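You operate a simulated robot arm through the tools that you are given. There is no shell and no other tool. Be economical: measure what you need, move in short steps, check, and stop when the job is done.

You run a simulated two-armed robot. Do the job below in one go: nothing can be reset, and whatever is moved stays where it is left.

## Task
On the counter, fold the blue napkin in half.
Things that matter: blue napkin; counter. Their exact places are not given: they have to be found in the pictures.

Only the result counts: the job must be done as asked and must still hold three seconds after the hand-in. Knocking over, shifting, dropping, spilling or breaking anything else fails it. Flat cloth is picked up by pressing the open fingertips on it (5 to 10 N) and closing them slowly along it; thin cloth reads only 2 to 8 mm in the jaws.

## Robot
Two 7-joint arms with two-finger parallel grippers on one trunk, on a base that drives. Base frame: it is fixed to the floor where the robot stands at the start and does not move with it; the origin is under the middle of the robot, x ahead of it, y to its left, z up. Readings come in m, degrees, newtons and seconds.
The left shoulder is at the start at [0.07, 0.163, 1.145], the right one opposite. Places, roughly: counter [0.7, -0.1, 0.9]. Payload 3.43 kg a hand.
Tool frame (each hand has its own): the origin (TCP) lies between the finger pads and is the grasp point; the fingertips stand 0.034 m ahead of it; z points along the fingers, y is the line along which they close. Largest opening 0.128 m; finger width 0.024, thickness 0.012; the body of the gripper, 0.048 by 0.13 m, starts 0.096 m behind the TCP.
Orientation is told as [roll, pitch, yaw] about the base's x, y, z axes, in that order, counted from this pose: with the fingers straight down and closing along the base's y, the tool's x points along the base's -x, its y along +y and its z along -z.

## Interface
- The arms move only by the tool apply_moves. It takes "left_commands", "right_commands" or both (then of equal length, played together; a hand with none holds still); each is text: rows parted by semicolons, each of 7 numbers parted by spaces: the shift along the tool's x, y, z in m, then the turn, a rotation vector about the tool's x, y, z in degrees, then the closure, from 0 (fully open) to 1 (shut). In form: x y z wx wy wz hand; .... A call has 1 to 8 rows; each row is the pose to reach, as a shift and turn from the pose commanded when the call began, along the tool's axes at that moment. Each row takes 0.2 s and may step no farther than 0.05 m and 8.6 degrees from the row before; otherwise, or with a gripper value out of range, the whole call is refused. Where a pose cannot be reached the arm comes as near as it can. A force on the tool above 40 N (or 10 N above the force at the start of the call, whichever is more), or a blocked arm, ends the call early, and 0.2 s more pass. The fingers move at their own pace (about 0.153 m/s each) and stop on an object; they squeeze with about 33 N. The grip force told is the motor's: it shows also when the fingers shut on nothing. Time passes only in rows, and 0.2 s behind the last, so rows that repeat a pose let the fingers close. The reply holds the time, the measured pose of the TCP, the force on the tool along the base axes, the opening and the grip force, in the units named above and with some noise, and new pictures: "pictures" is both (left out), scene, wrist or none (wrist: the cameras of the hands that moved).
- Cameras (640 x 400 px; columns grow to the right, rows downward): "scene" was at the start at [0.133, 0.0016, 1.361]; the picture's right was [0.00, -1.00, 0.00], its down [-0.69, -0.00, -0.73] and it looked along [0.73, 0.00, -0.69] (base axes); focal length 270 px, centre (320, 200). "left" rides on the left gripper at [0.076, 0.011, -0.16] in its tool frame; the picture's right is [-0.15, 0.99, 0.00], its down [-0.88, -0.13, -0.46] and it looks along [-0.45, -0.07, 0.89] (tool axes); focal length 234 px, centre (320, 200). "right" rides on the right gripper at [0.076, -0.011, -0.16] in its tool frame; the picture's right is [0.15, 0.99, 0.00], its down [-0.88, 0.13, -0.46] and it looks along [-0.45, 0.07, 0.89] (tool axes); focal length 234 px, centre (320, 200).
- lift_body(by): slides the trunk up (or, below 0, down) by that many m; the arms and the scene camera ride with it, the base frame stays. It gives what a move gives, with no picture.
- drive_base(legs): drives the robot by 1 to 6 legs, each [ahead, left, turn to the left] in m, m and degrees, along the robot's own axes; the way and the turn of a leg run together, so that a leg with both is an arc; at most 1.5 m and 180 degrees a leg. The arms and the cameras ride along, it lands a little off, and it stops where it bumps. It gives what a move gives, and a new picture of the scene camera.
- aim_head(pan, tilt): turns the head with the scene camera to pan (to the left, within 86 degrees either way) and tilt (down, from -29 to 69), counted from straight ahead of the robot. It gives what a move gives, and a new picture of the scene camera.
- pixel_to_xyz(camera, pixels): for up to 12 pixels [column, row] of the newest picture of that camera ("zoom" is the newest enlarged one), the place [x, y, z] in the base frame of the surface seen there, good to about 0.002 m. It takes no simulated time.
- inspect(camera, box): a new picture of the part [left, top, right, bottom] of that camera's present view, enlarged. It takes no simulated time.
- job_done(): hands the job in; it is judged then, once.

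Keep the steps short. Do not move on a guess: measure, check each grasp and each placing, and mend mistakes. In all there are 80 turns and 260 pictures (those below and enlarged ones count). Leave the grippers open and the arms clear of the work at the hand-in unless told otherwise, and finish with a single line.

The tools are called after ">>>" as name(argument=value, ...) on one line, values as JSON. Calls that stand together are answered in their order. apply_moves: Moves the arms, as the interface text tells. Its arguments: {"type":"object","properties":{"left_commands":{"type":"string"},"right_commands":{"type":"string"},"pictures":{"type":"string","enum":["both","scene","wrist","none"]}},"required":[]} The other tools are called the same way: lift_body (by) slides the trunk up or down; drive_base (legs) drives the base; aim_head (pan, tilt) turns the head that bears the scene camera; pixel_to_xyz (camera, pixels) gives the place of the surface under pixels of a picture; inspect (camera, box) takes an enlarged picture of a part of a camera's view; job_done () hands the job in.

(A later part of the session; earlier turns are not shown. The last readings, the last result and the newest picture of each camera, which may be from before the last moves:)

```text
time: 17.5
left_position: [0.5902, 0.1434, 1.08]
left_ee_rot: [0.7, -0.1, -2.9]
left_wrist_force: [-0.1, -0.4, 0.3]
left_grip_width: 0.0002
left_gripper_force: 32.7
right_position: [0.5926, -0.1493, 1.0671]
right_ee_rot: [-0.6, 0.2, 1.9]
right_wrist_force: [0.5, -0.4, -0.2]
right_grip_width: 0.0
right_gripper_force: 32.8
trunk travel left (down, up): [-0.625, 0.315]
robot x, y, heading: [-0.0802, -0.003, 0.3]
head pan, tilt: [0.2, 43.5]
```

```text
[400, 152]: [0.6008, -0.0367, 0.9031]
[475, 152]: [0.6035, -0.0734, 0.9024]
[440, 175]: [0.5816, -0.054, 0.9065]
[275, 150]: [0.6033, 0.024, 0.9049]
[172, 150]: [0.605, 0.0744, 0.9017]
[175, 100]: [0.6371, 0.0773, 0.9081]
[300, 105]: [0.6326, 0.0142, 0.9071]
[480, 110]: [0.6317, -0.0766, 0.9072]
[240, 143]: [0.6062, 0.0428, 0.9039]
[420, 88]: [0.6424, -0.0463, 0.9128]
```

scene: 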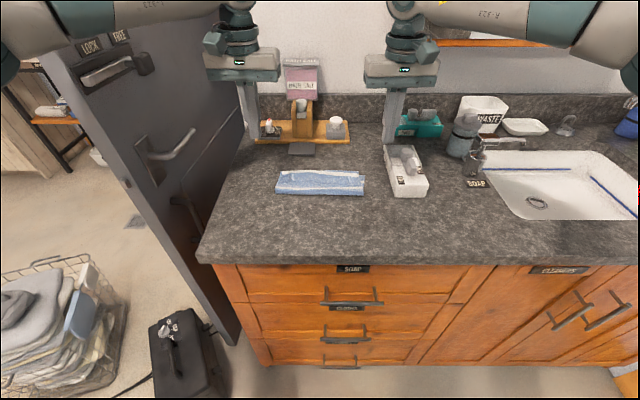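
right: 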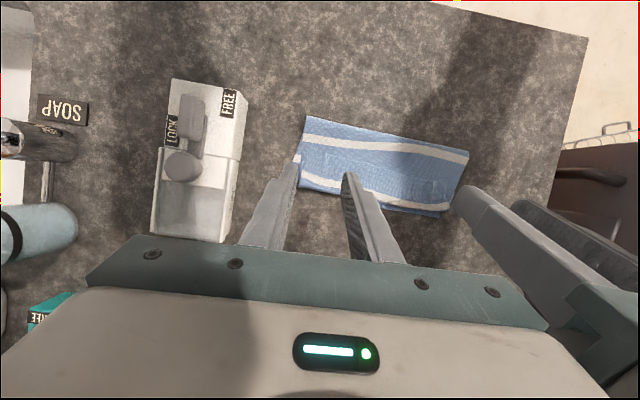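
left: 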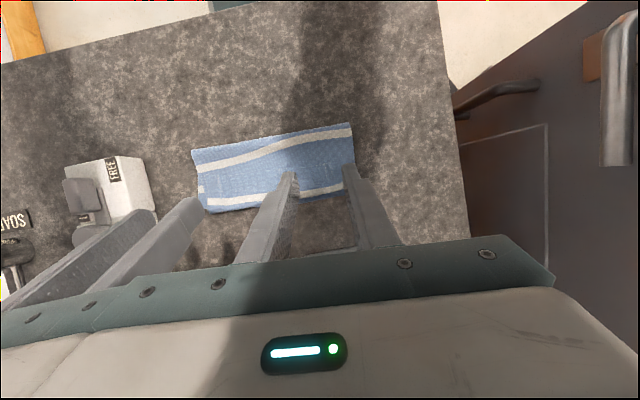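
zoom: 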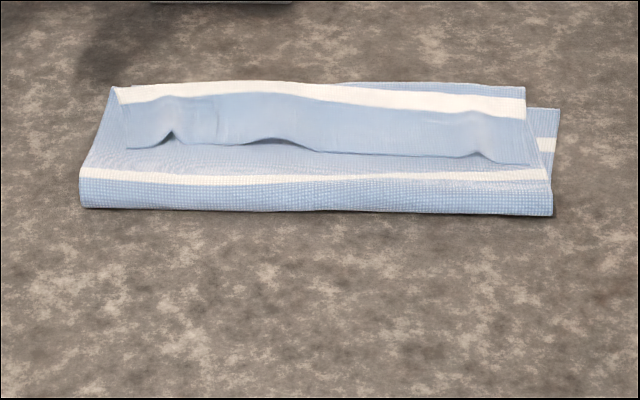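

The upper layer's last 43 mm lies folded back, with its lip edge at x about 0.605. Small arches at y about 0.077 and -0.073 remain from my pinches. I'll pick the lip edge up there with both hands, raise it, and let it fall forward. First I move above those points with 30 mm openings.

>>> apply_moves(left_commands="-0.006 -0.02 0.01 0 0 -2.9 0.766; -0.014 -0.044 0.02 0 0 -2.9 0.766; -0.0224 -0.066 0.03 0 0 -2.9 0.766; -0.0224 -0.066 0.065 0 0 -2.9 0.766; -0.0224 -0.066 0.1 0 0 -2.9 0.766; -0.0224 -0.066 0.12 0 0 -2.9 0.766; -0.0224 -0.066 0.12 0 0 -2.9 0.766", right_commands="-0.006 0.025 0 0 0 1.9 0.766; -0.012 0.05 0.01 0 0 1.9 0.766; -0.0169 0.0747 0.02 0 0 1.9 0.766; -0.0169 0.0747 0.055 0 0 1.9 0.766; -0.0169 0.0747 0.087 0 0 1.9 0.766; -0.0169 0.0747 0.107 0 0 1.9 0.766; -0.0169 0.0747 0.107 0 0 1.9 0.766", pictures="wrist")

```text
time: 19.1
left_position: [0.6089, 0.0776, 0.958]
left_ee_rot: [0.6, -0.1, 0.0]
left_wrist_force: [0.3, -0.1, 0.5]
left_grip_width: 0.0302
left_gripper_force: 0.2
right_position: [0.6055, -0.0745, 0.958]
right_ee_rot: [-0.6, 0.1, 0.0]
right_wrist_force: [0.3, 0.9, 0.2]
right_grip_width: 0.0302
right_gripper_force: 0.1
trunk travel left (down, up): [-0.625, 0.315]
robot x, y, heading: [-0.0698, -0.0034, 0.0]
head pan, tilt: [0.2, 43.5]
```

right: 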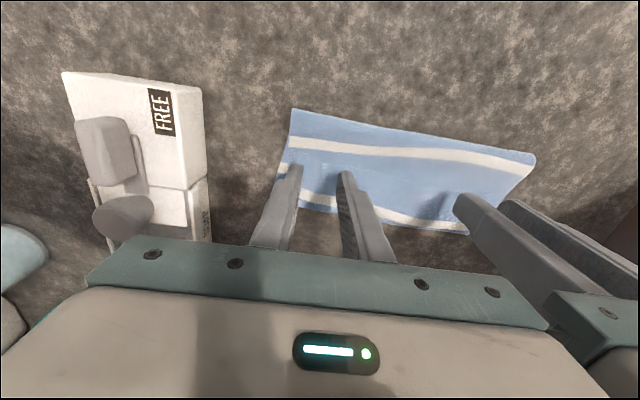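
left: 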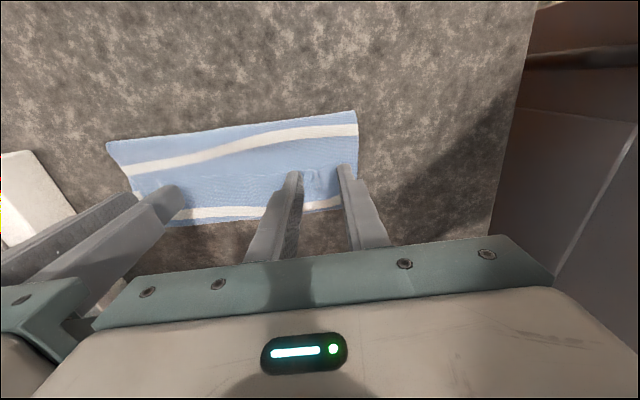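

Both jaws straddle the arches. I lower 20 mm to a light contact.

>>> apply_moves(left_commands="0 0 0.012 0 0 0 0.766; 0 0 0.018 0 0 0 0.766; 0 0 0.0205 0 0 0 0.766; 0 0 0.0205 0 0 0 0.766", right_commands="0 0 0.012 0 0 0 0.766; 0 0 0.018 0 0 0 0.766; 0 0 0.0205 0 0 0 0.766; 0 0 0.0205 0 0 0 0.766", pictures="none")

>>> inspect(camera="right", box=[240, 80, 480, 230])

>>> inspect(camera="left", box=[160, 80, 400, 230])

```text
time: 20.1
left_position: [0.6093, 0.0777, 0.9386]
left_ee_rot: [0.7, 0.0, -0.1]
left_wrist_force: [0.2, -0.4, 0.9]
left_grip_width: 0.0297
left_gripper_force: 0.1
right_position: [0.6049, -0.0746, 0.9385]
right_ee_rot: [-0.6, 0.1, 0.0]
right_wrist_force: [-0.5, -0.2, 1.1]
right_grip_width: 0.0301
right_gripper_force: 0.1
trunk travel left (down, up): [-0.625, 0.315]
robot x, y, heading: [-0.0706, 0.0025, -0.1]
head pan, tilt: [0.2, 43.5]
```

```text
2.67 times, centred on (360, 155) of right
```

zoom: 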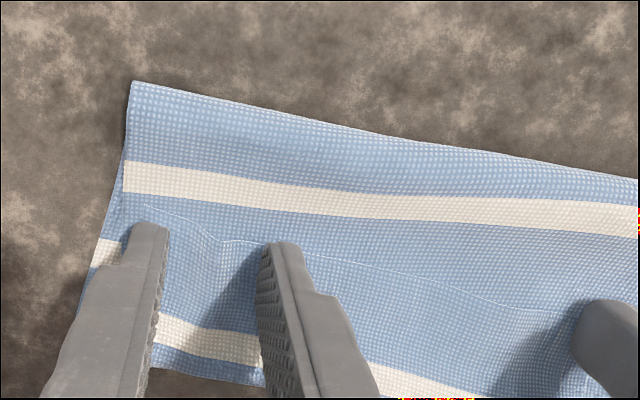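

```text
2.67 times, centred on (280, 155) of left
```

zoom: 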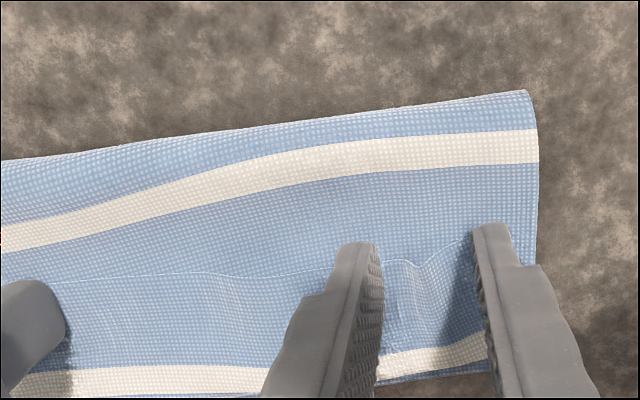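

The fingers stand on the lip just inside its edge. I press 2.5 mm more and close slowly, drawing the hands slightly inward.

>>> apply_moves(left_commands="0 0 0.0025 0 0 0 0.766; 0 -0.001 0.0025 0 0 0 0.82; 0 -0.002 0.0025 0 0 0 0.87; 0 -0.003 0.002 0 0 0 0.92; 0 -0.004 0.002 0 0 0 0.97; 0 -0.004 0.002 0 0 0 1; 0 -0.004 0.002 0 0 0 1", right_commands="0 0 0.0025 0 0 0 0.766; 0 0.001 0.0025 0 0 0 0.82; 0 0.002 0.0025 0 0 0 0.87; 0 0.003 0.002 0 0 0 0.92; 0 0.004 0.002 0 0 0 0.97; 0 0.004 0.002 0 0 0 1; 0 0.004 0.002 0 0 0 1", pictures="none")

>>> apply_moves(left_commands="0 0 -0.008 0 0 0 1; 0 0 -0.016 0 0 0 1; 0 0 -0.025 0 0 0 1; 0 0 -0.025 0 0 0 1", right_commands="0 0 -0.008 0 0 0 1; 0 0 -0.016 0 0 0 1; 0 0 -0.025 0 0 0 1; 0 0 -0.025 0 0 0 1", pictures="both")

>>> inspect(camera="scene", box=[260, 140, 390, 220])

```text
time: 21.7
left_position: [0.6078, 0.0735, 0.9365]
left_ee_rot: [0.7, -0.2, -0.1]
left_wrist_force: [-0.4, -0.4, 0.7]
left_grip_width: 0.0015
left_gripper_force: 33.0
right_position: [0.6058, -0.0714, 0.9363]
right_ee_rot: [-0.6, 0.1, 0.0]
right_wrist_force: [-1.0, 0.0, 3.5]
right_grip_width: 0.0019
right_gripper_force: 33.1
trunk travel left (down, up): [-0.625, 0.315]
robot x, y, heading: [-0.0727, 0.0014, 0.2]
head pan, tilt: [0.2, 43.5]
```

```text
time: 22.7
left_position: [0.6079, 0.0742, 0.9608]
left_ee_rot: [0.7, -0.1, -0.2]
left_wrist_force: [-0.7, -0.5, 0.4]
left_grip_width: 0.0016
left_gripper_force: 32.9
right_position: [0.6062, -0.0717, 0.9608]
right_ee_rot: [-0.5, 0.2, 0.0]
right_wrist_force: [0.1, 0.1, 0.1]
right_grip_width: 0.002
right_gripper_force: 32.9
trunk travel left (down, up): [-0.625, 0.315]
robot x, y, heading: [-0.0747, -0.0003, -0.1]
head pan, tilt: [0.2, 43.5]
```

scene: 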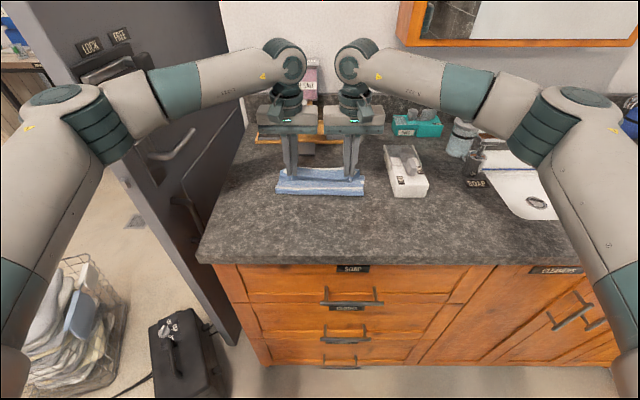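
right: 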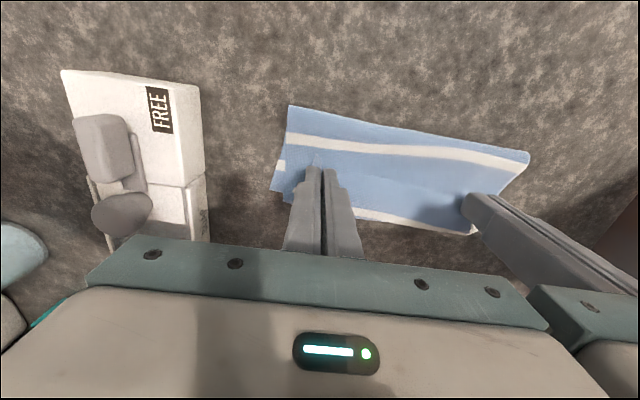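
left: 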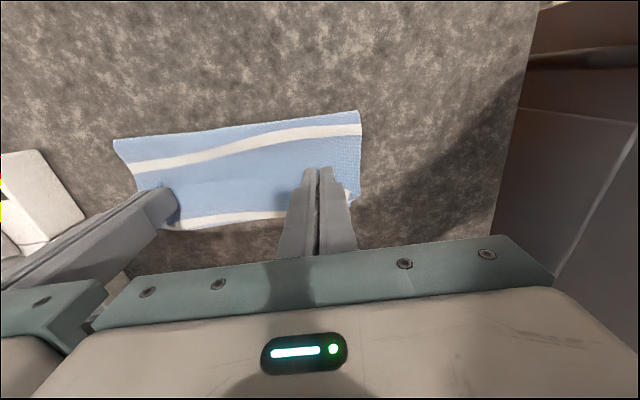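

```text
4.92 times, centred on (325, 180) of scene
```

zoom: 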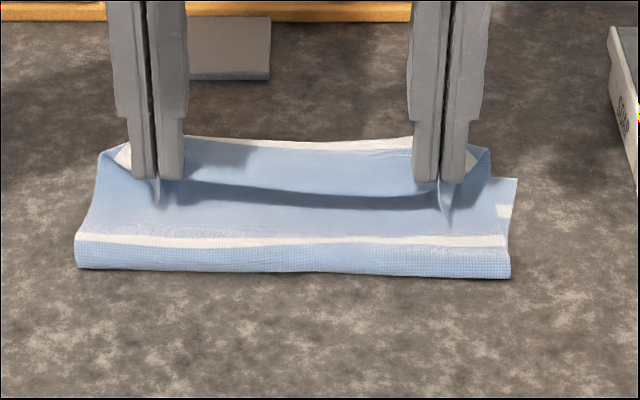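

The lip came up at both corners, held only by its edge. I first swing it back toward me and up, to free the upper layer and let the fold line settle back at about x 0.53. It currently sits too far forward, at 0.557.

>>> apply_moves(left_commands="0.017 0 -0.023 0 0 0 1; 0.042 0 -0.045 0 0 0 1; 0.065 0 -0.055 0 0 0 1; 0.08 0 -0.055 0 0 0 1; 0.08 0 -0.055 0 0 0 1", right_commands="0.017 0 -0.023 0 0 0 1; 0.042 0 -0.045 0 0 0 1; 0.065 0 -0.055 0 0 0 1; 0.08 0 -0.055 0 0 0 1; 0.08 0 -0.055 0 0 0 1", pictures="both")

>>> inspect(camera="scene", box=[260, 140, 390, 220])

```text
time: 23.9
left_position: [0.5291, 0.072, 1.0163]
left_ee_rot: [0.7, -0.2, -0.2]
left_wrist_force: [0.5, 0.0, 0.4]
left_grip_width: 0.0015
left_gripper_force: 33.5
right_position: [0.5273, -0.0701, 1.0155]
right_ee_rot: [-0.6, 0.2, 0.1]
right_wrist_force: [0.3, 0.3, 0.5]
right_grip_width: 0.002
right_gripper_force: 33.0
trunk travel left (down, up): [-0.625, 0.315]
robot x, y, heading: [-0.0728, -0.0016, 0.2]
head pan, tilt: [0.2, 43.5]
```

scene: 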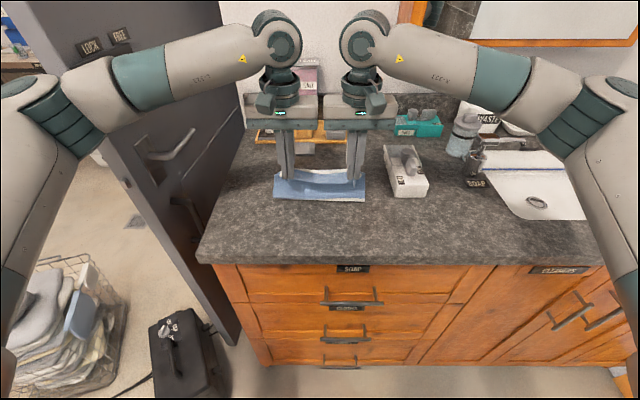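
right: 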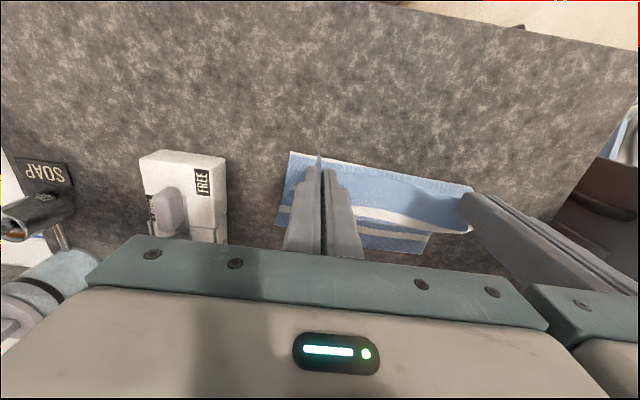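
left: 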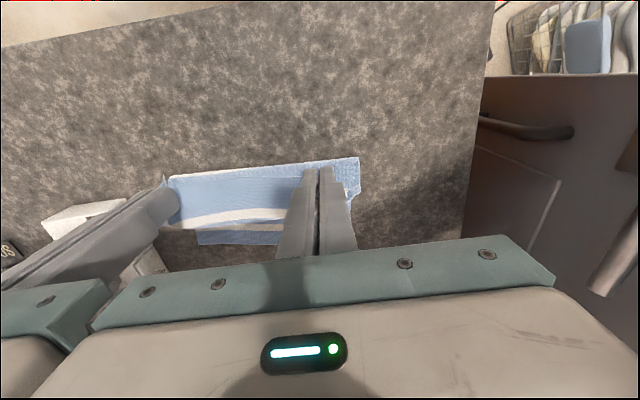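

```text
4.92 times, centred on (325, 180) of scene
```

zoom: 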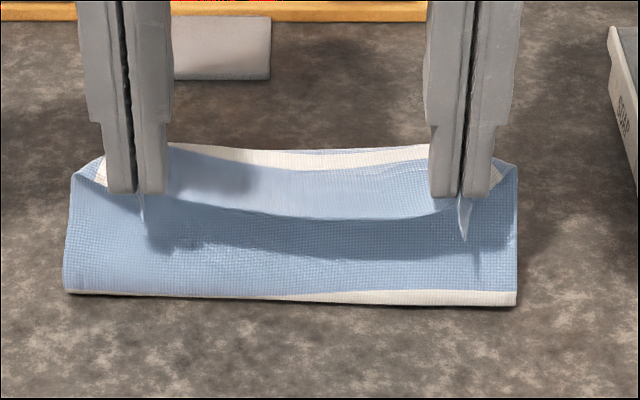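

The middle white stripe, which marks the napkin's centre, now lies along the fold, as wanted. I measure the fold and the far edge.

>>> pixel_to_xyz(camera="zoom", pixels=[[70, 288], [290, 297], [510, 302]])

>>> pixel_to_xyz(camera="left", pixels=[[200, 243], [240, 243], [275, 242]])

>>> pixel_to_xyz(camera="right", pixels=[[425, 253], [390, 247], [280, 228]])

```text
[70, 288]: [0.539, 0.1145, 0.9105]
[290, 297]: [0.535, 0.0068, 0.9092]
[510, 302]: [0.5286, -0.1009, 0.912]
```

```text
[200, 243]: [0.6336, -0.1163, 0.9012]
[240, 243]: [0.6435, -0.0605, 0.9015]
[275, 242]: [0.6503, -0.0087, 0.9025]
```

```text
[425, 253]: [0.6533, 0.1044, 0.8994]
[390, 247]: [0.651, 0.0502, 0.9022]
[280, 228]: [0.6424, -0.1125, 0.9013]
```

The fold now lies at x 0.529 to 0.539 and the far edge at 0.638 to 0.657, so the halves match. I carry the edge forward so the sheet leans forward about 30 degrees and nearly taut, then open quickly so it drops forward.

>>> apply_moves(left_commands="-0.026 0 -0.006 0 0 0 1; -0.051 0 -0.003 0 0 0 1; -0.073 0 0.009 0 0 0 1; -0.093 0 0.024 0 0 0 1; -0.097 0 0.024 0 0 0 0.65; -0.097 0 0.024 0 0 0 0.65; -0.097 0 0.024 0 0 0 0.65", right_commands="-0.024 0 -0.006 0 0 0 1; -0.047 0 -0.003 0 0 0 1; -0.067 0 0.009 0 0 0 1; -0.086 0 0.024 0 0 0 1; -0.09 0 0.024 0 0 0 0.65; -0.09 0 0.024 0 0 0 0.65; -0.09 0 0.024 0 0 0 0.65", pictures="both")

>>> inspect(camera="scene", box=[260, 140, 390, 220])

```text
time: 25.5
left_position: [0.6256, 0.0731, 0.9911]
left_ee_rot: [0.7, -0.1, -0.1]
left_wrist_force: [-0.4, 0.3, 0.1]
left_grip_width: 0.0449
left_gripper_force: 0.1
right_position: [0.6158, -0.0711, 0.9909]
right_ee_rot: [-0.6, 0.2, 0.0]
right_wrist_force: [0.2, -0.3, -0.3]
right_grip_width: 0.0448
right_gripper_force: 0.1
trunk travel left (down, up): [-0.625, 0.315]
robot x, y, heading: [-0.0768, -0.0022, -0.0]
head pan, tilt: [0.2, 43.5]
```

scene: 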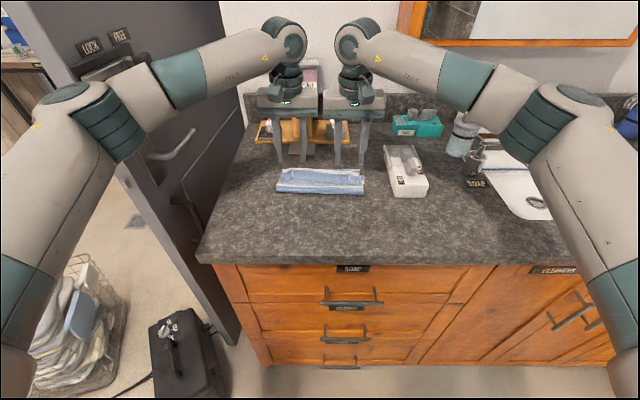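
right: 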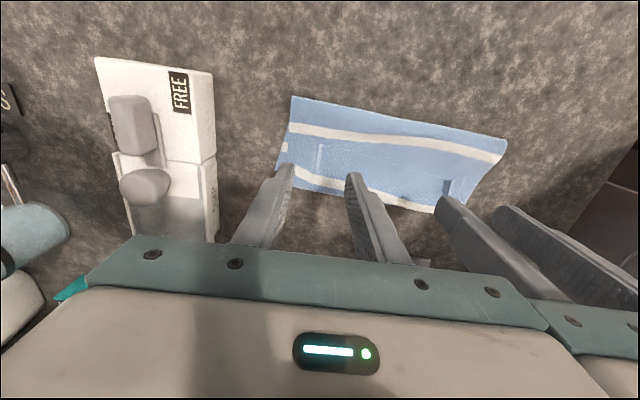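
left: 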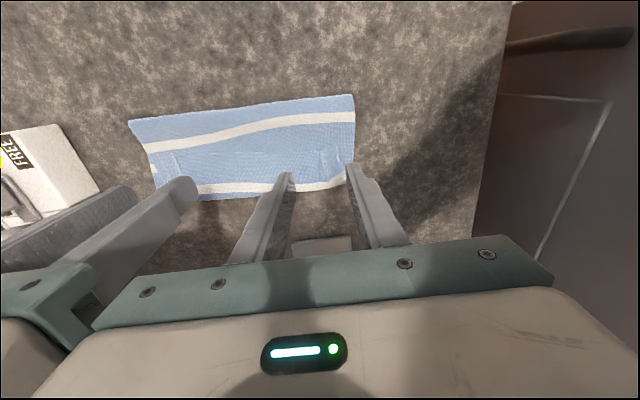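

```text
4.92 times, centred on (325, 180) of scene
```

zoom: 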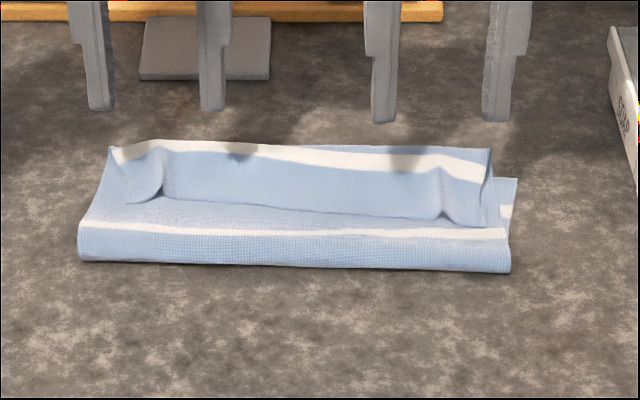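

The sheet fell forward but its end curled back again. The cloth leaves the jaws pointing away from me and loops. I need more hand rotation between grasp and release. I'll grasp the lip with the hands tilted 30 degrees the other way and release tilted back with the sheet pulled straight. For reach I first raise and retract the hands, then drive ahead 70 mm.

>>> apply_moves(left_commands="0 0.005 -0.03 0 0 0 0.84; 0.03 0.01 -0.06 0 0 0 0.84; 0.07 0.012 -0.075 0 0 0 0.84; 0.11 0.012 -0.08 0 0 0 0.84; 0.14 0.012 -0.08 0 0 0 0.84; 0.14 0.012 -0.08 0 0 0 0.84", right_commands="0 -0.005 -0.03 0 0 0 0.84; 0.03 -0.01 -0.06 0 0 0 0.84; 0.07 -0.012 -0.075 0 0 0 0.84; 0.11 -0.012 -0.08 0 0 0 0.84; 0.14 -0.012 -0.08 0 0 0 0.84; 0.14 -0.012 -0.08 0 0 0 0.84", pictures="none")

>>> drive_base(legs=[[0.07, 0, 0]])

>>> inspect(camera="scene", box=[250, 165, 390, 250])

```text
time: 26.9
left_position: [0.4861, 0.0839, 1.0709]
left_ee_rot: [0.7, -0.1, -0.1]
left_wrist_force: [-0.7, 0.7, -0.1]
left_grip_width: 0.0206
left_gripper_force: 0.0
right_position: [0.4767, -0.0814, 1.0723]
right_ee_rot: [-0.6, 0.2, 0.0]
right_wrist_force: [0.0, 0.3, 0.4]
right_grip_width: 0.0206
right_gripper_force: 0.0
trunk travel left (down, up): [-0.625, 0.315]
robot x, y, heading: [-0.0762, 0.003, -0.2]
head pan, tilt: [0.2, 43.5]
```

```text
time: 27.9
left_position: [0.5387, 0.0946, 1.069]
left_ee_rot: [0.6, 0.2, 1.2]
left_wrist_force: [0.2, 0.2, 0.3]
left_grip_width: 0.0202
left_gripper_force: 0.2
right_position: [0.529, -0.0785, 1.0719]
right_ee_rot: [-0.6, 0.3, 0.4]
right_wrist_force: [-0.9, 0.9, -0.5]
right_grip_width: 0.0206
right_gripper_force: 0.0
trunk travel left (down, up): [-0.625, 0.315]
robot x, y, heading: [-0.0235, -0.0011, 0.4]
head pan, tilt: [0.2, 43.5]
stopped in leg 1: the robot was blocked; the commanded pose is now the measured one
```

scene: 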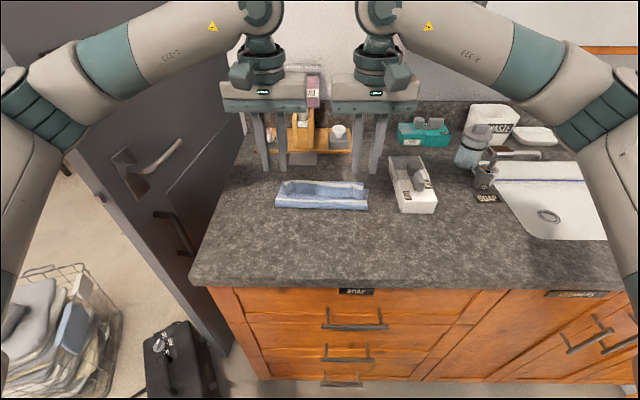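

```text
4.57 times, centred on (320, 208) of scene
```

zoom: 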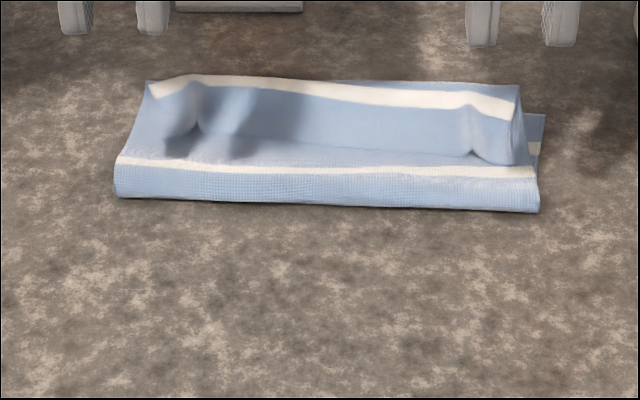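

The base bumped something at x = -0.0235, likely the left elbow against the door. I back off 20 mm so nothing is pressed, and look to the left to see.

>>> drive_base(legs=[[-0.02, 0, 0]])

>>> aim_head(pan=55, tilt=35)

```text
time: 28.7
left_position: [0.5244, 0.0923, 1.0662]
left_ee_rot: [0.7, 0.4, 1.2]
left_wrist_force: [0.2, -0.3, -1.2]
left_grip_width: 0.0206
left_gripper_force: 0.0
right_position: [0.5146, -0.0792, 1.0687]
right_ee_rot: [-0.6, 0.5, 0.3]
right_wrist_force: [0.0, 0.0, -1.1]
right_grip_width: 0.0206
right_gripper_force: 0.0
trunk travel left (down, up): [-0.625, 0.315]
robot x, y, heading: [-0.0466, -0.0006, 0.4]
head pan, tilt: [0.2, 43.5]
```

scene: 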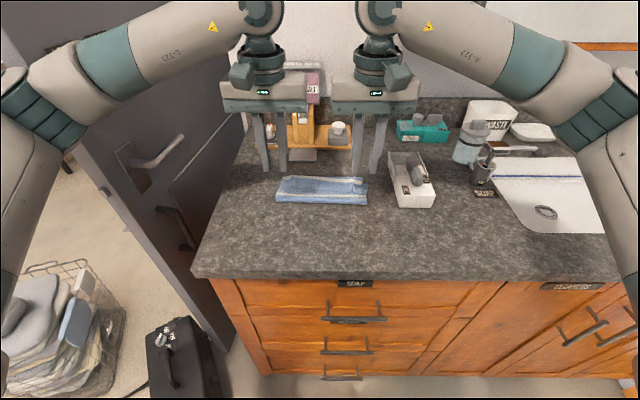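

```text
time: 30.0
left_position: [0.5215, 0.0935, 1.0683]
left_ee_rot: [0.6, 0.3, 1.1]
left_wrist_force: [-0.3, 0.2, -0.1]
left_grip_width: 0.0204
left_gripper_force: 0.0
right_position: [0.5111, -0.0789, 1.0711]
right_ee_rot: [-0.7, 0.4, 0.3]
right_wrist_force: [0.5, 0.0, 0.2]
right_grip_width: 0.0206
right_gripper_force: 0.0
trunk travel left (down, up): [-0.625, 0.315]
robot x, y, heading: [-0.041, -0.0002, 0.5]
head pan, tilt: [55.0, 35.0]
```

scene: 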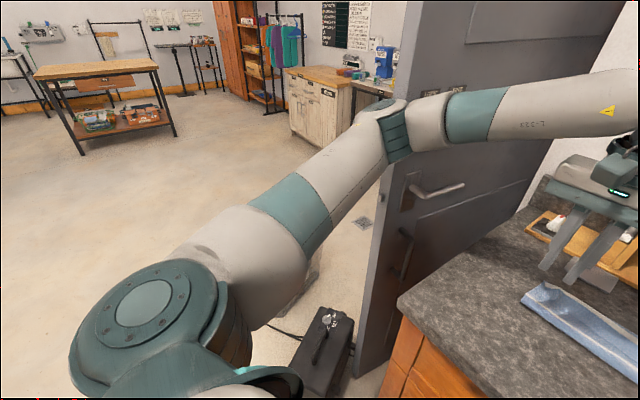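

The left forearm was touching the open door, and it is free now. I stay here at base x about -0.04, turn the head back, and measure the lip.

>>> aim_head(pan=0, tilt=48)

>>> inspect(camera="scene", box=[250, 135, 390, 222])

```text
time: 31.2
left_position: [0.5219, 0.0924, 1.0686]
left_ee_rot: [0.7, 0.2, 1.0]
left_wrist_force: [0.3, 0.4, 0.4]
left_grip_width: 0.0205
left_gripper_force: 0.0
right_position: [0.5114, -0.0794, 1.0706]
right_ee_rot: [-0.7, 0.3, 0.3]
right_wrist_force: [-0.5, 0.1, 0.4]
right_grip_width: 0.0204
right_gripper_force: 0.1
trunk travel left (down, up): [-0.625, 0.315]
robot x, y, heading: [-0.0413, -0.0003, 0.6]
head pan, tilt: [0.0, 48.0]
```

scene: 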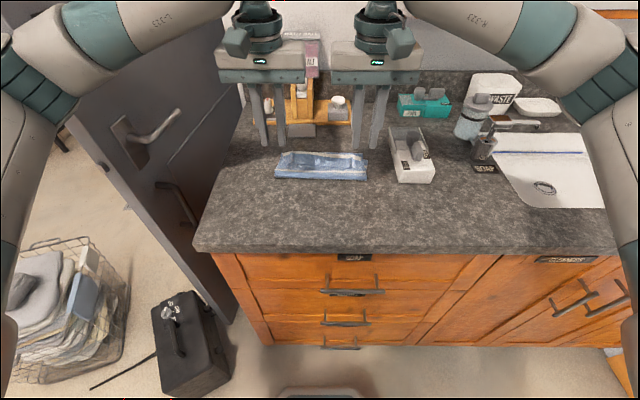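

```text
4.57 times, centred on (320, 178) of scene
```

zoom: 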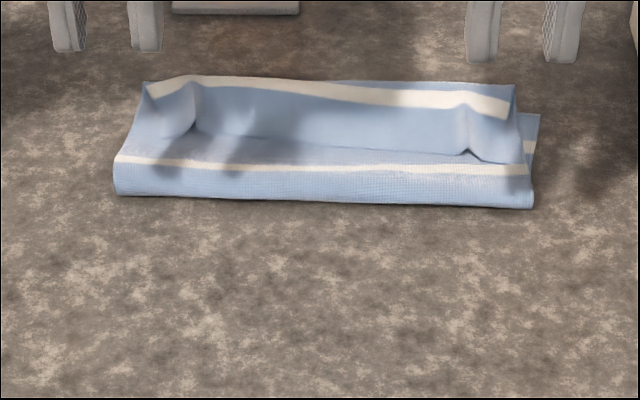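

>>> pixel_to_xyz(camera="zoom", pixels=[[118, 194], [320, 198], [532, 206], [146, 84], [300, 80], [514, 88], [190, 132], [198, 85], [260, 138], [330, 146], [400, 151], [468, 151]])

>>> pixel_to_xyz(camera="zoom", pixels=[[510, 162], [145, 128], [465, 105], [470, 130], [195, 110], [538, 118], [330, 110], [250, 105], [480, 155], [455, 153]])

>>> pixel_to_xyz(camera="scene", pixels=[[390, 130], [402, 180], [434, 165]])

```text
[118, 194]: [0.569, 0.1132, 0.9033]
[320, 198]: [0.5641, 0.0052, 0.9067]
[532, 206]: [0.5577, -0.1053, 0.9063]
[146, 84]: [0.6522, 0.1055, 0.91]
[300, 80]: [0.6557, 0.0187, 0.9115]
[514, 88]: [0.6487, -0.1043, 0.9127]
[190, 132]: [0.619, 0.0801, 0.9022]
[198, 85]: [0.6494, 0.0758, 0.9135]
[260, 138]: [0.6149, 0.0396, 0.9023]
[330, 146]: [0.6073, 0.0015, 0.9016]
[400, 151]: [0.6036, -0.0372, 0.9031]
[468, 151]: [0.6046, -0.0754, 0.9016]
```

```text
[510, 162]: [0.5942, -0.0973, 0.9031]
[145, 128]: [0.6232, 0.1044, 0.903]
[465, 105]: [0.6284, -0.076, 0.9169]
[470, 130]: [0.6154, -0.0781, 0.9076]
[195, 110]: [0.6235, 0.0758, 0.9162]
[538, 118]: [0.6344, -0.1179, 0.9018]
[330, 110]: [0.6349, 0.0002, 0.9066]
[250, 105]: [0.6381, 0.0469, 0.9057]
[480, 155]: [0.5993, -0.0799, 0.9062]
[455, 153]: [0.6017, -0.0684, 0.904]
```

```text
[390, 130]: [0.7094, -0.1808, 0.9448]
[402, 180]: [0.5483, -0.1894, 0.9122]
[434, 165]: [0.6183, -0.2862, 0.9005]
```

The soap box hasn't moved. The lip edge arches are at (0.617, 0.078) on the left and (0.602, -0.077) on the right, about 12 mm high. I tilt both hands 30 degrees with the fingers pointing away from me and hover just above those arches.

>>> apply_moves(left_commands="-0.02 -0.004 0.015 0 -7.5 0 0.8; -0.04 -0.008 0.03 0 -15 0 0.8; -0.06 -0.012 0.045 0 -22.5 0 0.8; -0.08 -0.0158 0.065 0 -30 0 0.8; -0.0848 -0.0158 0.09 0 -30 0 0.8; -0.0848 -0.0158 0.1036 0 -30 0 0.8; -0.0848 -0.0158 0.1036 0 -30 0 0.8", right_commands="-0.02 0.001 0.015 0 -7.5 0 0.8; -0.04 0.002 0.03 0 -15 0 0.8; -0.06 0.003 0.045 0 -22.5 0 0.8; -0.0776 0.0029 0.067 0 -30 0 0.8; -0.0806 0.0029 0.092 0 -30 0 0.8; -0.0806 0.0029 0.1056 0 -30 0 0.8; -0.0806 0.0029 0.1056 0 -30 0 0.8")

>>> inspect(camera="scene", box=[250, 120, 390, 207])

```text
time: 32.8
left_position: [0.6055, 0.0804, 0.9633]
left_ee_rot: [0.8, -29.6, 0.8]
left_wrist_force: [-0.3, 0.0, 0.3]
left_grip_width: 0.0255
left_gripper_force: 0.0
right_position: [0.5908, -0.0765, 0.9645]
right_ee_rot: [-0.7, -29.7, 0.7]
right_wrist_force: [0.1, 0.4, -0.3]
right_grip_width: 0.0258
right_gripper_force: 0.1
trunk travel left (down, up): [-0.625, 0.315]
robot x, y, heading: [-0.042, -0.0035, 0.2]
head pan, tilt: [0.0, 48.0]
```

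scene: 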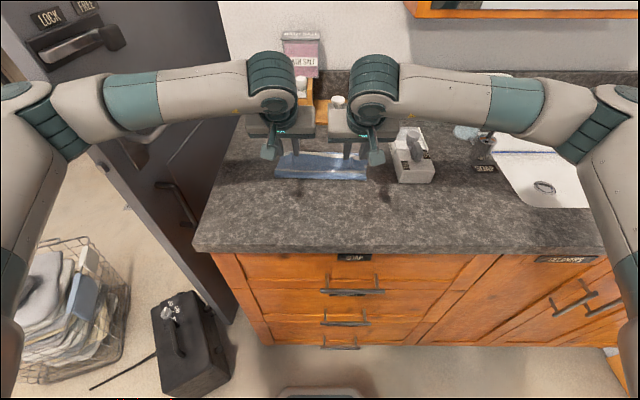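
right: 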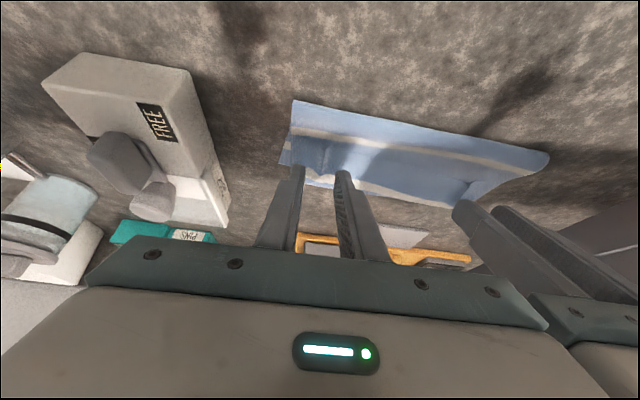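
left: 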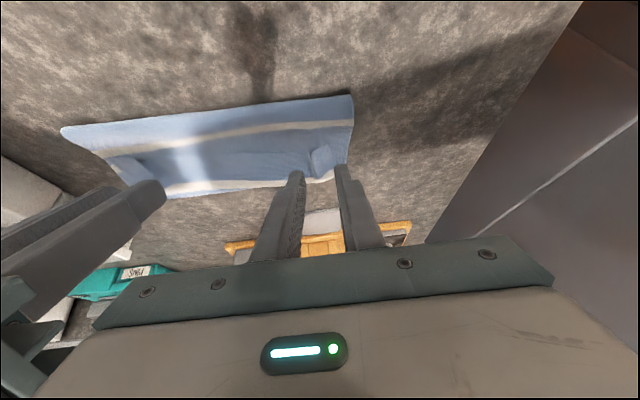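

```text
4.57 times, centred on (320, 164) of scene
```

zoom: 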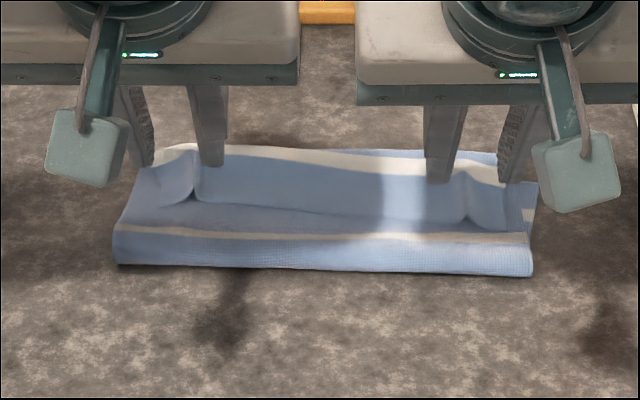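

The jaws straddle both arches. I lower 22 mm straight down, then close slowly.

>>> apply_moves(left_commands="0.005 0 0.0087 0 0 0 0.8; 0.01 0 0.0173 0 0 0 0.8; 0.0115 0 0.0199 0 0 0 0.8; 0.0115 0 0.0199 0 0 0 0.86; 0.0115 0 0.0199 0 0 0 0.91; 0.0115 0 0.0199 0 0 0 0.96; 0.0115 0 0.0199 0 0 0 1; 0.0115 0 0.0199 0 0 0 1", right_commands="0.005 0 0.0087 0 0 0 0.8; 0.01 0 0.0173 0 0 0 0.8; 0.0118 0 0.0205 0 0 0 0.8; 0.0118 0 0.0205 0 0 0 0.86; 0.0118 0 0.0205 0 0 0 0.91; 0.0118 0 0.0205 0 0 0 0.96; 0.0118 0 0.0205 0 0 0 1; 0.0118 0 0.0205 0 0 0 1", pictures="wrist")

>>> inspect(camera="scene", box=[250, 120, 390, 207])

```text
time: 34.6
left_position: [0.6058, 0.0799, 0.9406]
left_ee_rot: [0.8, -29.7, 0.7]
left_wrist_force: [-0.1, 0.0, -0.3]
left_grip_width: 0.0003
left_gripper_force: 33.0
right_position: [0.5915, -0.0777, 0.942]
right_ee_rot: [-0.8, -29.6, 0.7]
right_wrist_force: [-0.5, 0.3, 0.2]
right_grip_width: 0.0018
right_gripper_force: 33.1
trunk travel left (down, up): [-0.625, 0.315]
robot x, y, heading: [-0.0407, -0.0007, 0.5]
head pan, tilt: [0.0, 48.0]
```

right: 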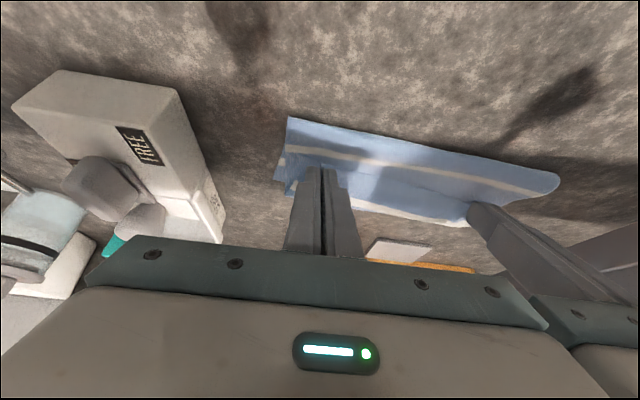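
left: 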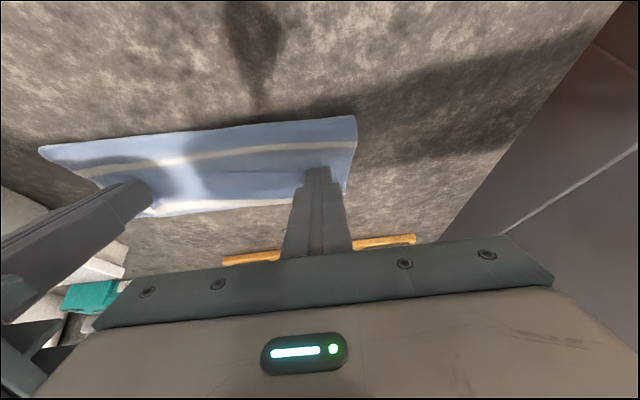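

```text
4.57 times, centred on (320, 164) of scene
```

zoom: 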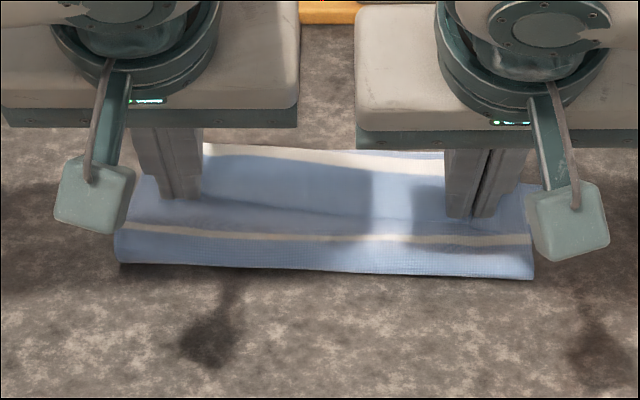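

The right hand holds cloth (1.8 mm) but the left missed (0.3 mm). I open the left hand slightly raised, move it 6 mm ahead and 3 mm lower, and close again.

>>> apply_moves(left_commands="-0.005 0 -0.0087 0 0 0 0.9; -0.0102 0 -0.0057 0 0 0 0.78; -0.0037 0 0.0056 0 0 0 0.78; -0.0037 0 0.0056 0 0 0 0.84; -0.0037 0 0.0056 0 0 0 0.89; -0.0037 0 0.0056 0 0 0 0.95; -0.0037 0 0.0056 0 0 0 1; -0.0037 0 0.0056 0 0 0 1", pictures="wrist")

```text
time: 36.4
left_position: [0.6116, 0.08, 0.9391]
left_ee_rot: [0.8, -29.7, 0.7]
left_wrist_force: [0.3, 0.3, 0.2]
left_grip_width: 0.0
left_gripper_force: 33.0
right_position: [0.5921, -0.077, 0.9416]
right_ee_rot: [-0.8, -29.7, 0.6]
right_wrist_force: [-0.3, 0.5, 0.3]
right_grip_width: 0.0016
right_gripper_force: 33.0
trunk travel left (down, up): [-0.625, 0.315]
robot x, y, heading: [-0.0405, 0.0001, 0.5]
head pan, tilt: [0.0, 48.0]
```

left: 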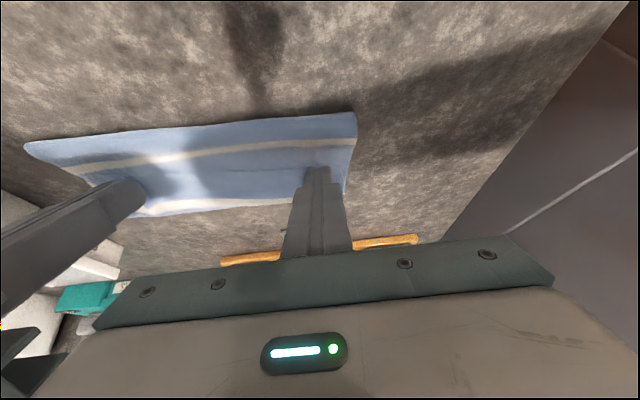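

Missed again because there was no contact force. I open to 32 mm, raised a little, and come down until it presses.

>>> apply_moves(left_commands="-0.005 0 -0.0087 0 0 0 0.9; -0.0087 0 -0.0067 0 0 0 0.75; -0.0025 0 0.004 0 0 0 0.75; -0.0015 0 0.0058 0 0 0 0.75; -0.0015 0 0.0058 0 0 0 0.75", pictures="wrist")

>>> inspect(camera="left", box=[160, 80, 400, 230])

```text
time: 37.6
left_position: [0.6152, 0.0811, 0.9367]
left_ee_rot: [0.7, -30.0, 0.9]
left_wrist_force: [2.8, -0.7, 17.4]
left_grip_width: 0.032
left_gripper_force: 0.0
right_position: [0.5902, -0.076, 0.9417]
right_ee_rot: [-0.8, -29.7, 0.7]
right_wrist_force: [0.1, -1.2, -0.2]
right_grip_width: 0.0017
right_gripper_force: 33.1
trunk travel left (down, up): [-0.625, 0.315]
robot x, y, heading: [-0.0406, -0.0012, 0.3]
head pan, tilt: [0.0, 48.0]
```

left: 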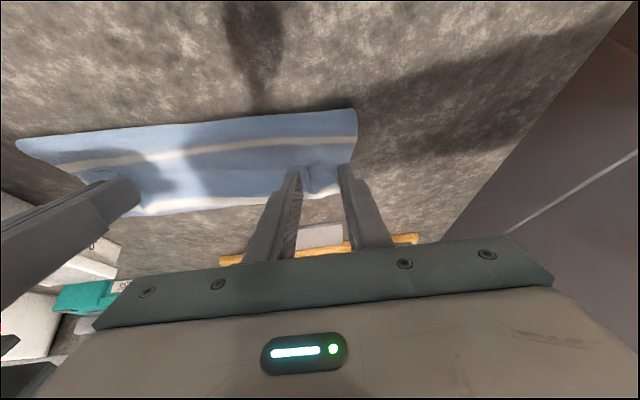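

```text
2.67 times, centred on (280, 155) of left
```

zoom: 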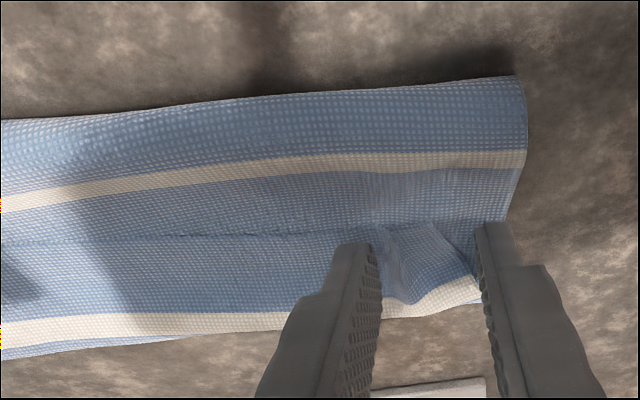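

An arch of lip stands between the fingers, and 17 N is a bit hard. I back off 1 mm and close slowly.

>>> apply_moves(left_commands="-0.0006 0 -0.001 0 0 0 0.75; -0.0006 0 -0.001 0 0 0 0.8; -0.0006 0 -0.001 0 0 0 0.84; -0.0006 0 -0.001 0 0 0 0.88; -0.0006 0 -0.001 0 0 0 0.92; -0.0006 0 -0.001 0 0 0 0.96; -0.0006 0 -0.001 0 0 0 1; -0.0006 0 -0.001 0 0 0 1", pictures="wrist")

>>> inspect(camera="left", box=[160, 80, 400, 230])

```text
time: 39.4
left_position: [0.6145, 0.0801, 0.9366]
left_ee_rot: [0.8, -29.7, 0.5]
left_wrist_force: [-1.5, -12.2, 20.0]
left_grip_width: 0.0029
left_gripper_force: 32.8
right_position: [0.5892, -0.0772, 0.9425]
right_ee_rot: [-0.7, -29.7, 0.7]
right_wrist_force: [0.7, 9.3, -0.4]
right_grip_width: 0.0017
right_gripper_force: 33.1
trunk travel left (down, up): [-0.625, 0.315]
robot x, y, heading: [-0.0361, -0.0003, 0.2]
head pan, tilt: [0.0, 48.0]
```

left: 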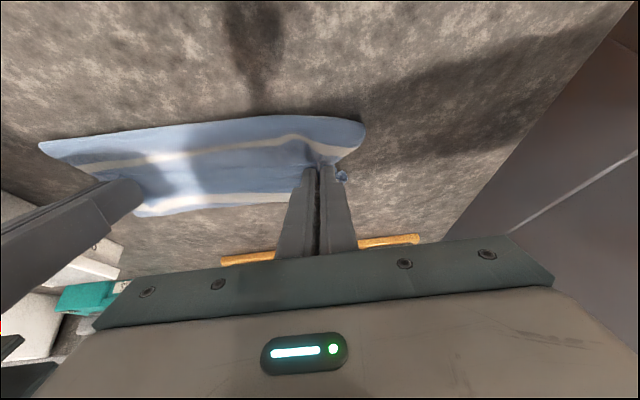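

```text
2.67 times, centred on (280, 155) of left
```

zoom: 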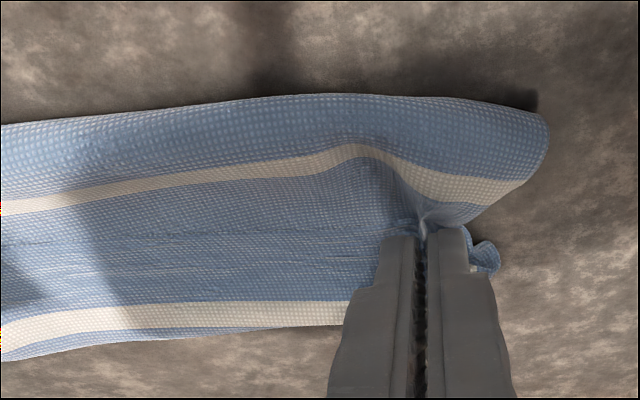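

The left hand caught both layers this time. I let go there and lift straight out. The right hand keeps its good hold on the lip.

>>> apply_moves(left_commands="0 0 -0.001 0 0 0 0.9; 0 0 -0.002 0 0 0 0.75; -0.003 0 -0.008 0 0 0 0.75; -0.006 0 -0.02 0 0 0 0.75; -0.01 0 -0.04 0 8 0 0.75; -0.01 0 -0.06 0 16 0 0.75; -0.01 0.01 -0.07 0 24 0 0.75; -0.01 0.01 -0.07 0 30 0 0.75", pictures="scene")

>>> inspect(camera="scene", box=[250, 120, 390, 207])

```text
time: 41.2
left_position: [0.5895, 0.0897, 1.0003]
left_ee_rot: [0.6, 0.5, 1.0]
left_wrist_force: [-0.7, 0.2, -0.6]
left_grip_width: 0.0323
left_gripper_force: 0.0
right_position: [0.592, -0.0781, 0.9408]
right_ee_rot: [-0.7, -29.6, 0.8]
right_wrist_force: [0.7, -1.1, -0.2]
right_grip_width: 0.0015
right_gripper_force: 33.2
trunk travel left (down, up): [-0.625, 0.315]
robot x, y, heading: [-0.0422, -0.0014, 0.4]
head pan, tilt: [0.0, 48.0]
```

scene: 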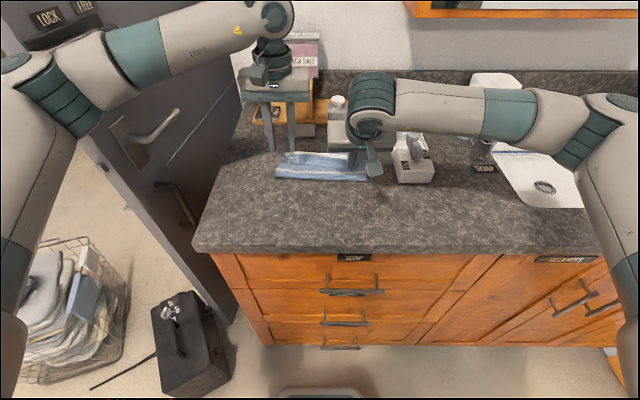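

```text
4.57 times, centred on (320, 164) of scene
```

zoom: 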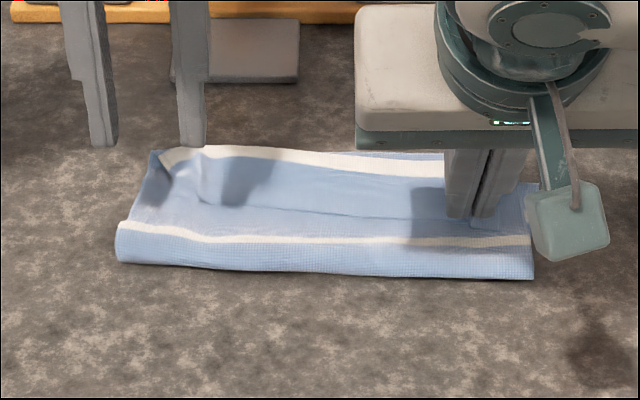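

The right hand still has the lip edge. I lift it, swing it forward while rotating the hand about 42 degrees, and pull the flap out full length to x about 0.69, low, to see whether it straightens.

>>> apply_moves(right_commands="-0.010 0 -0.0173 0 0 0 1; -0.0355 0 -0.0315 0 8 0 1; -0.0646 0 -0.032 0 16 0 1; -0.0863 0 -0.0195 0 24 0 1; -0.0961 0 0.0035 0 32 0 1; -0.0991 0 0.0283 0 38 0 1; -0.0985 0 0.0453 0 42 0 1; -0.0965 0 0.0488 0 42 0 1", pictures="both")

>>> inspect(camera="scene", box=[250, 120, 390, 207])

```text
time: 43.0
left_position: [0.5895, 0.0884, 1.001]
left_ee_rot: [0.7, 0.4, 1.2]
left_wrist_force: [-0.8, -0.5, -0.3]
left_grip_width: 0.0321
left_gripper_force: 0.1
right_position: [0.6986, -0.0775, 0.9474]
right_ee_rot: [-0.7, 12.3, 0.1]
right_wrist_force: [0.7, 0.1, -0.3]
right_grip_width: 0.0017
right_gripper_force: 32.9
trunk travel left (down, up): [-0.625, 0.315]
robot x, y, heading: [-0.0426, 0.0006, 0.4]
head pan, tilt: [0.0, 48.0]
```

scene: 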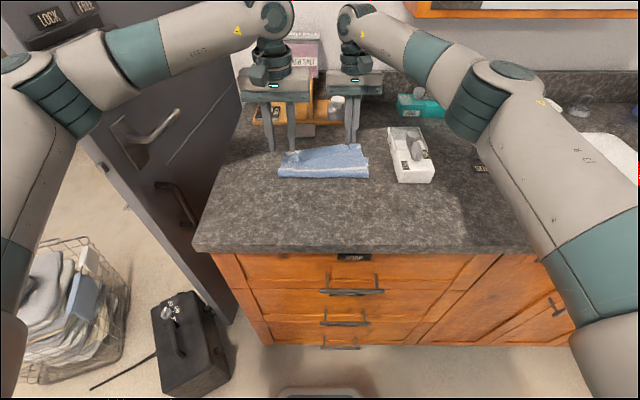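
right: 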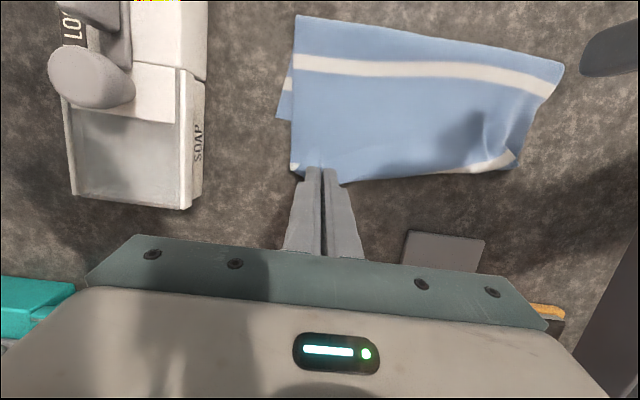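

```text
4.57 times, centred on (320, 164) of scene
```

zoom: 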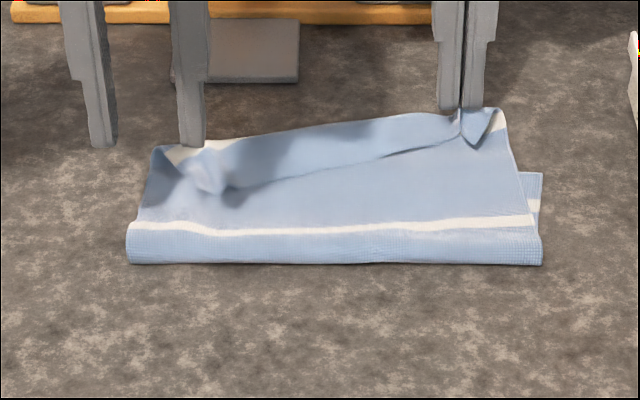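

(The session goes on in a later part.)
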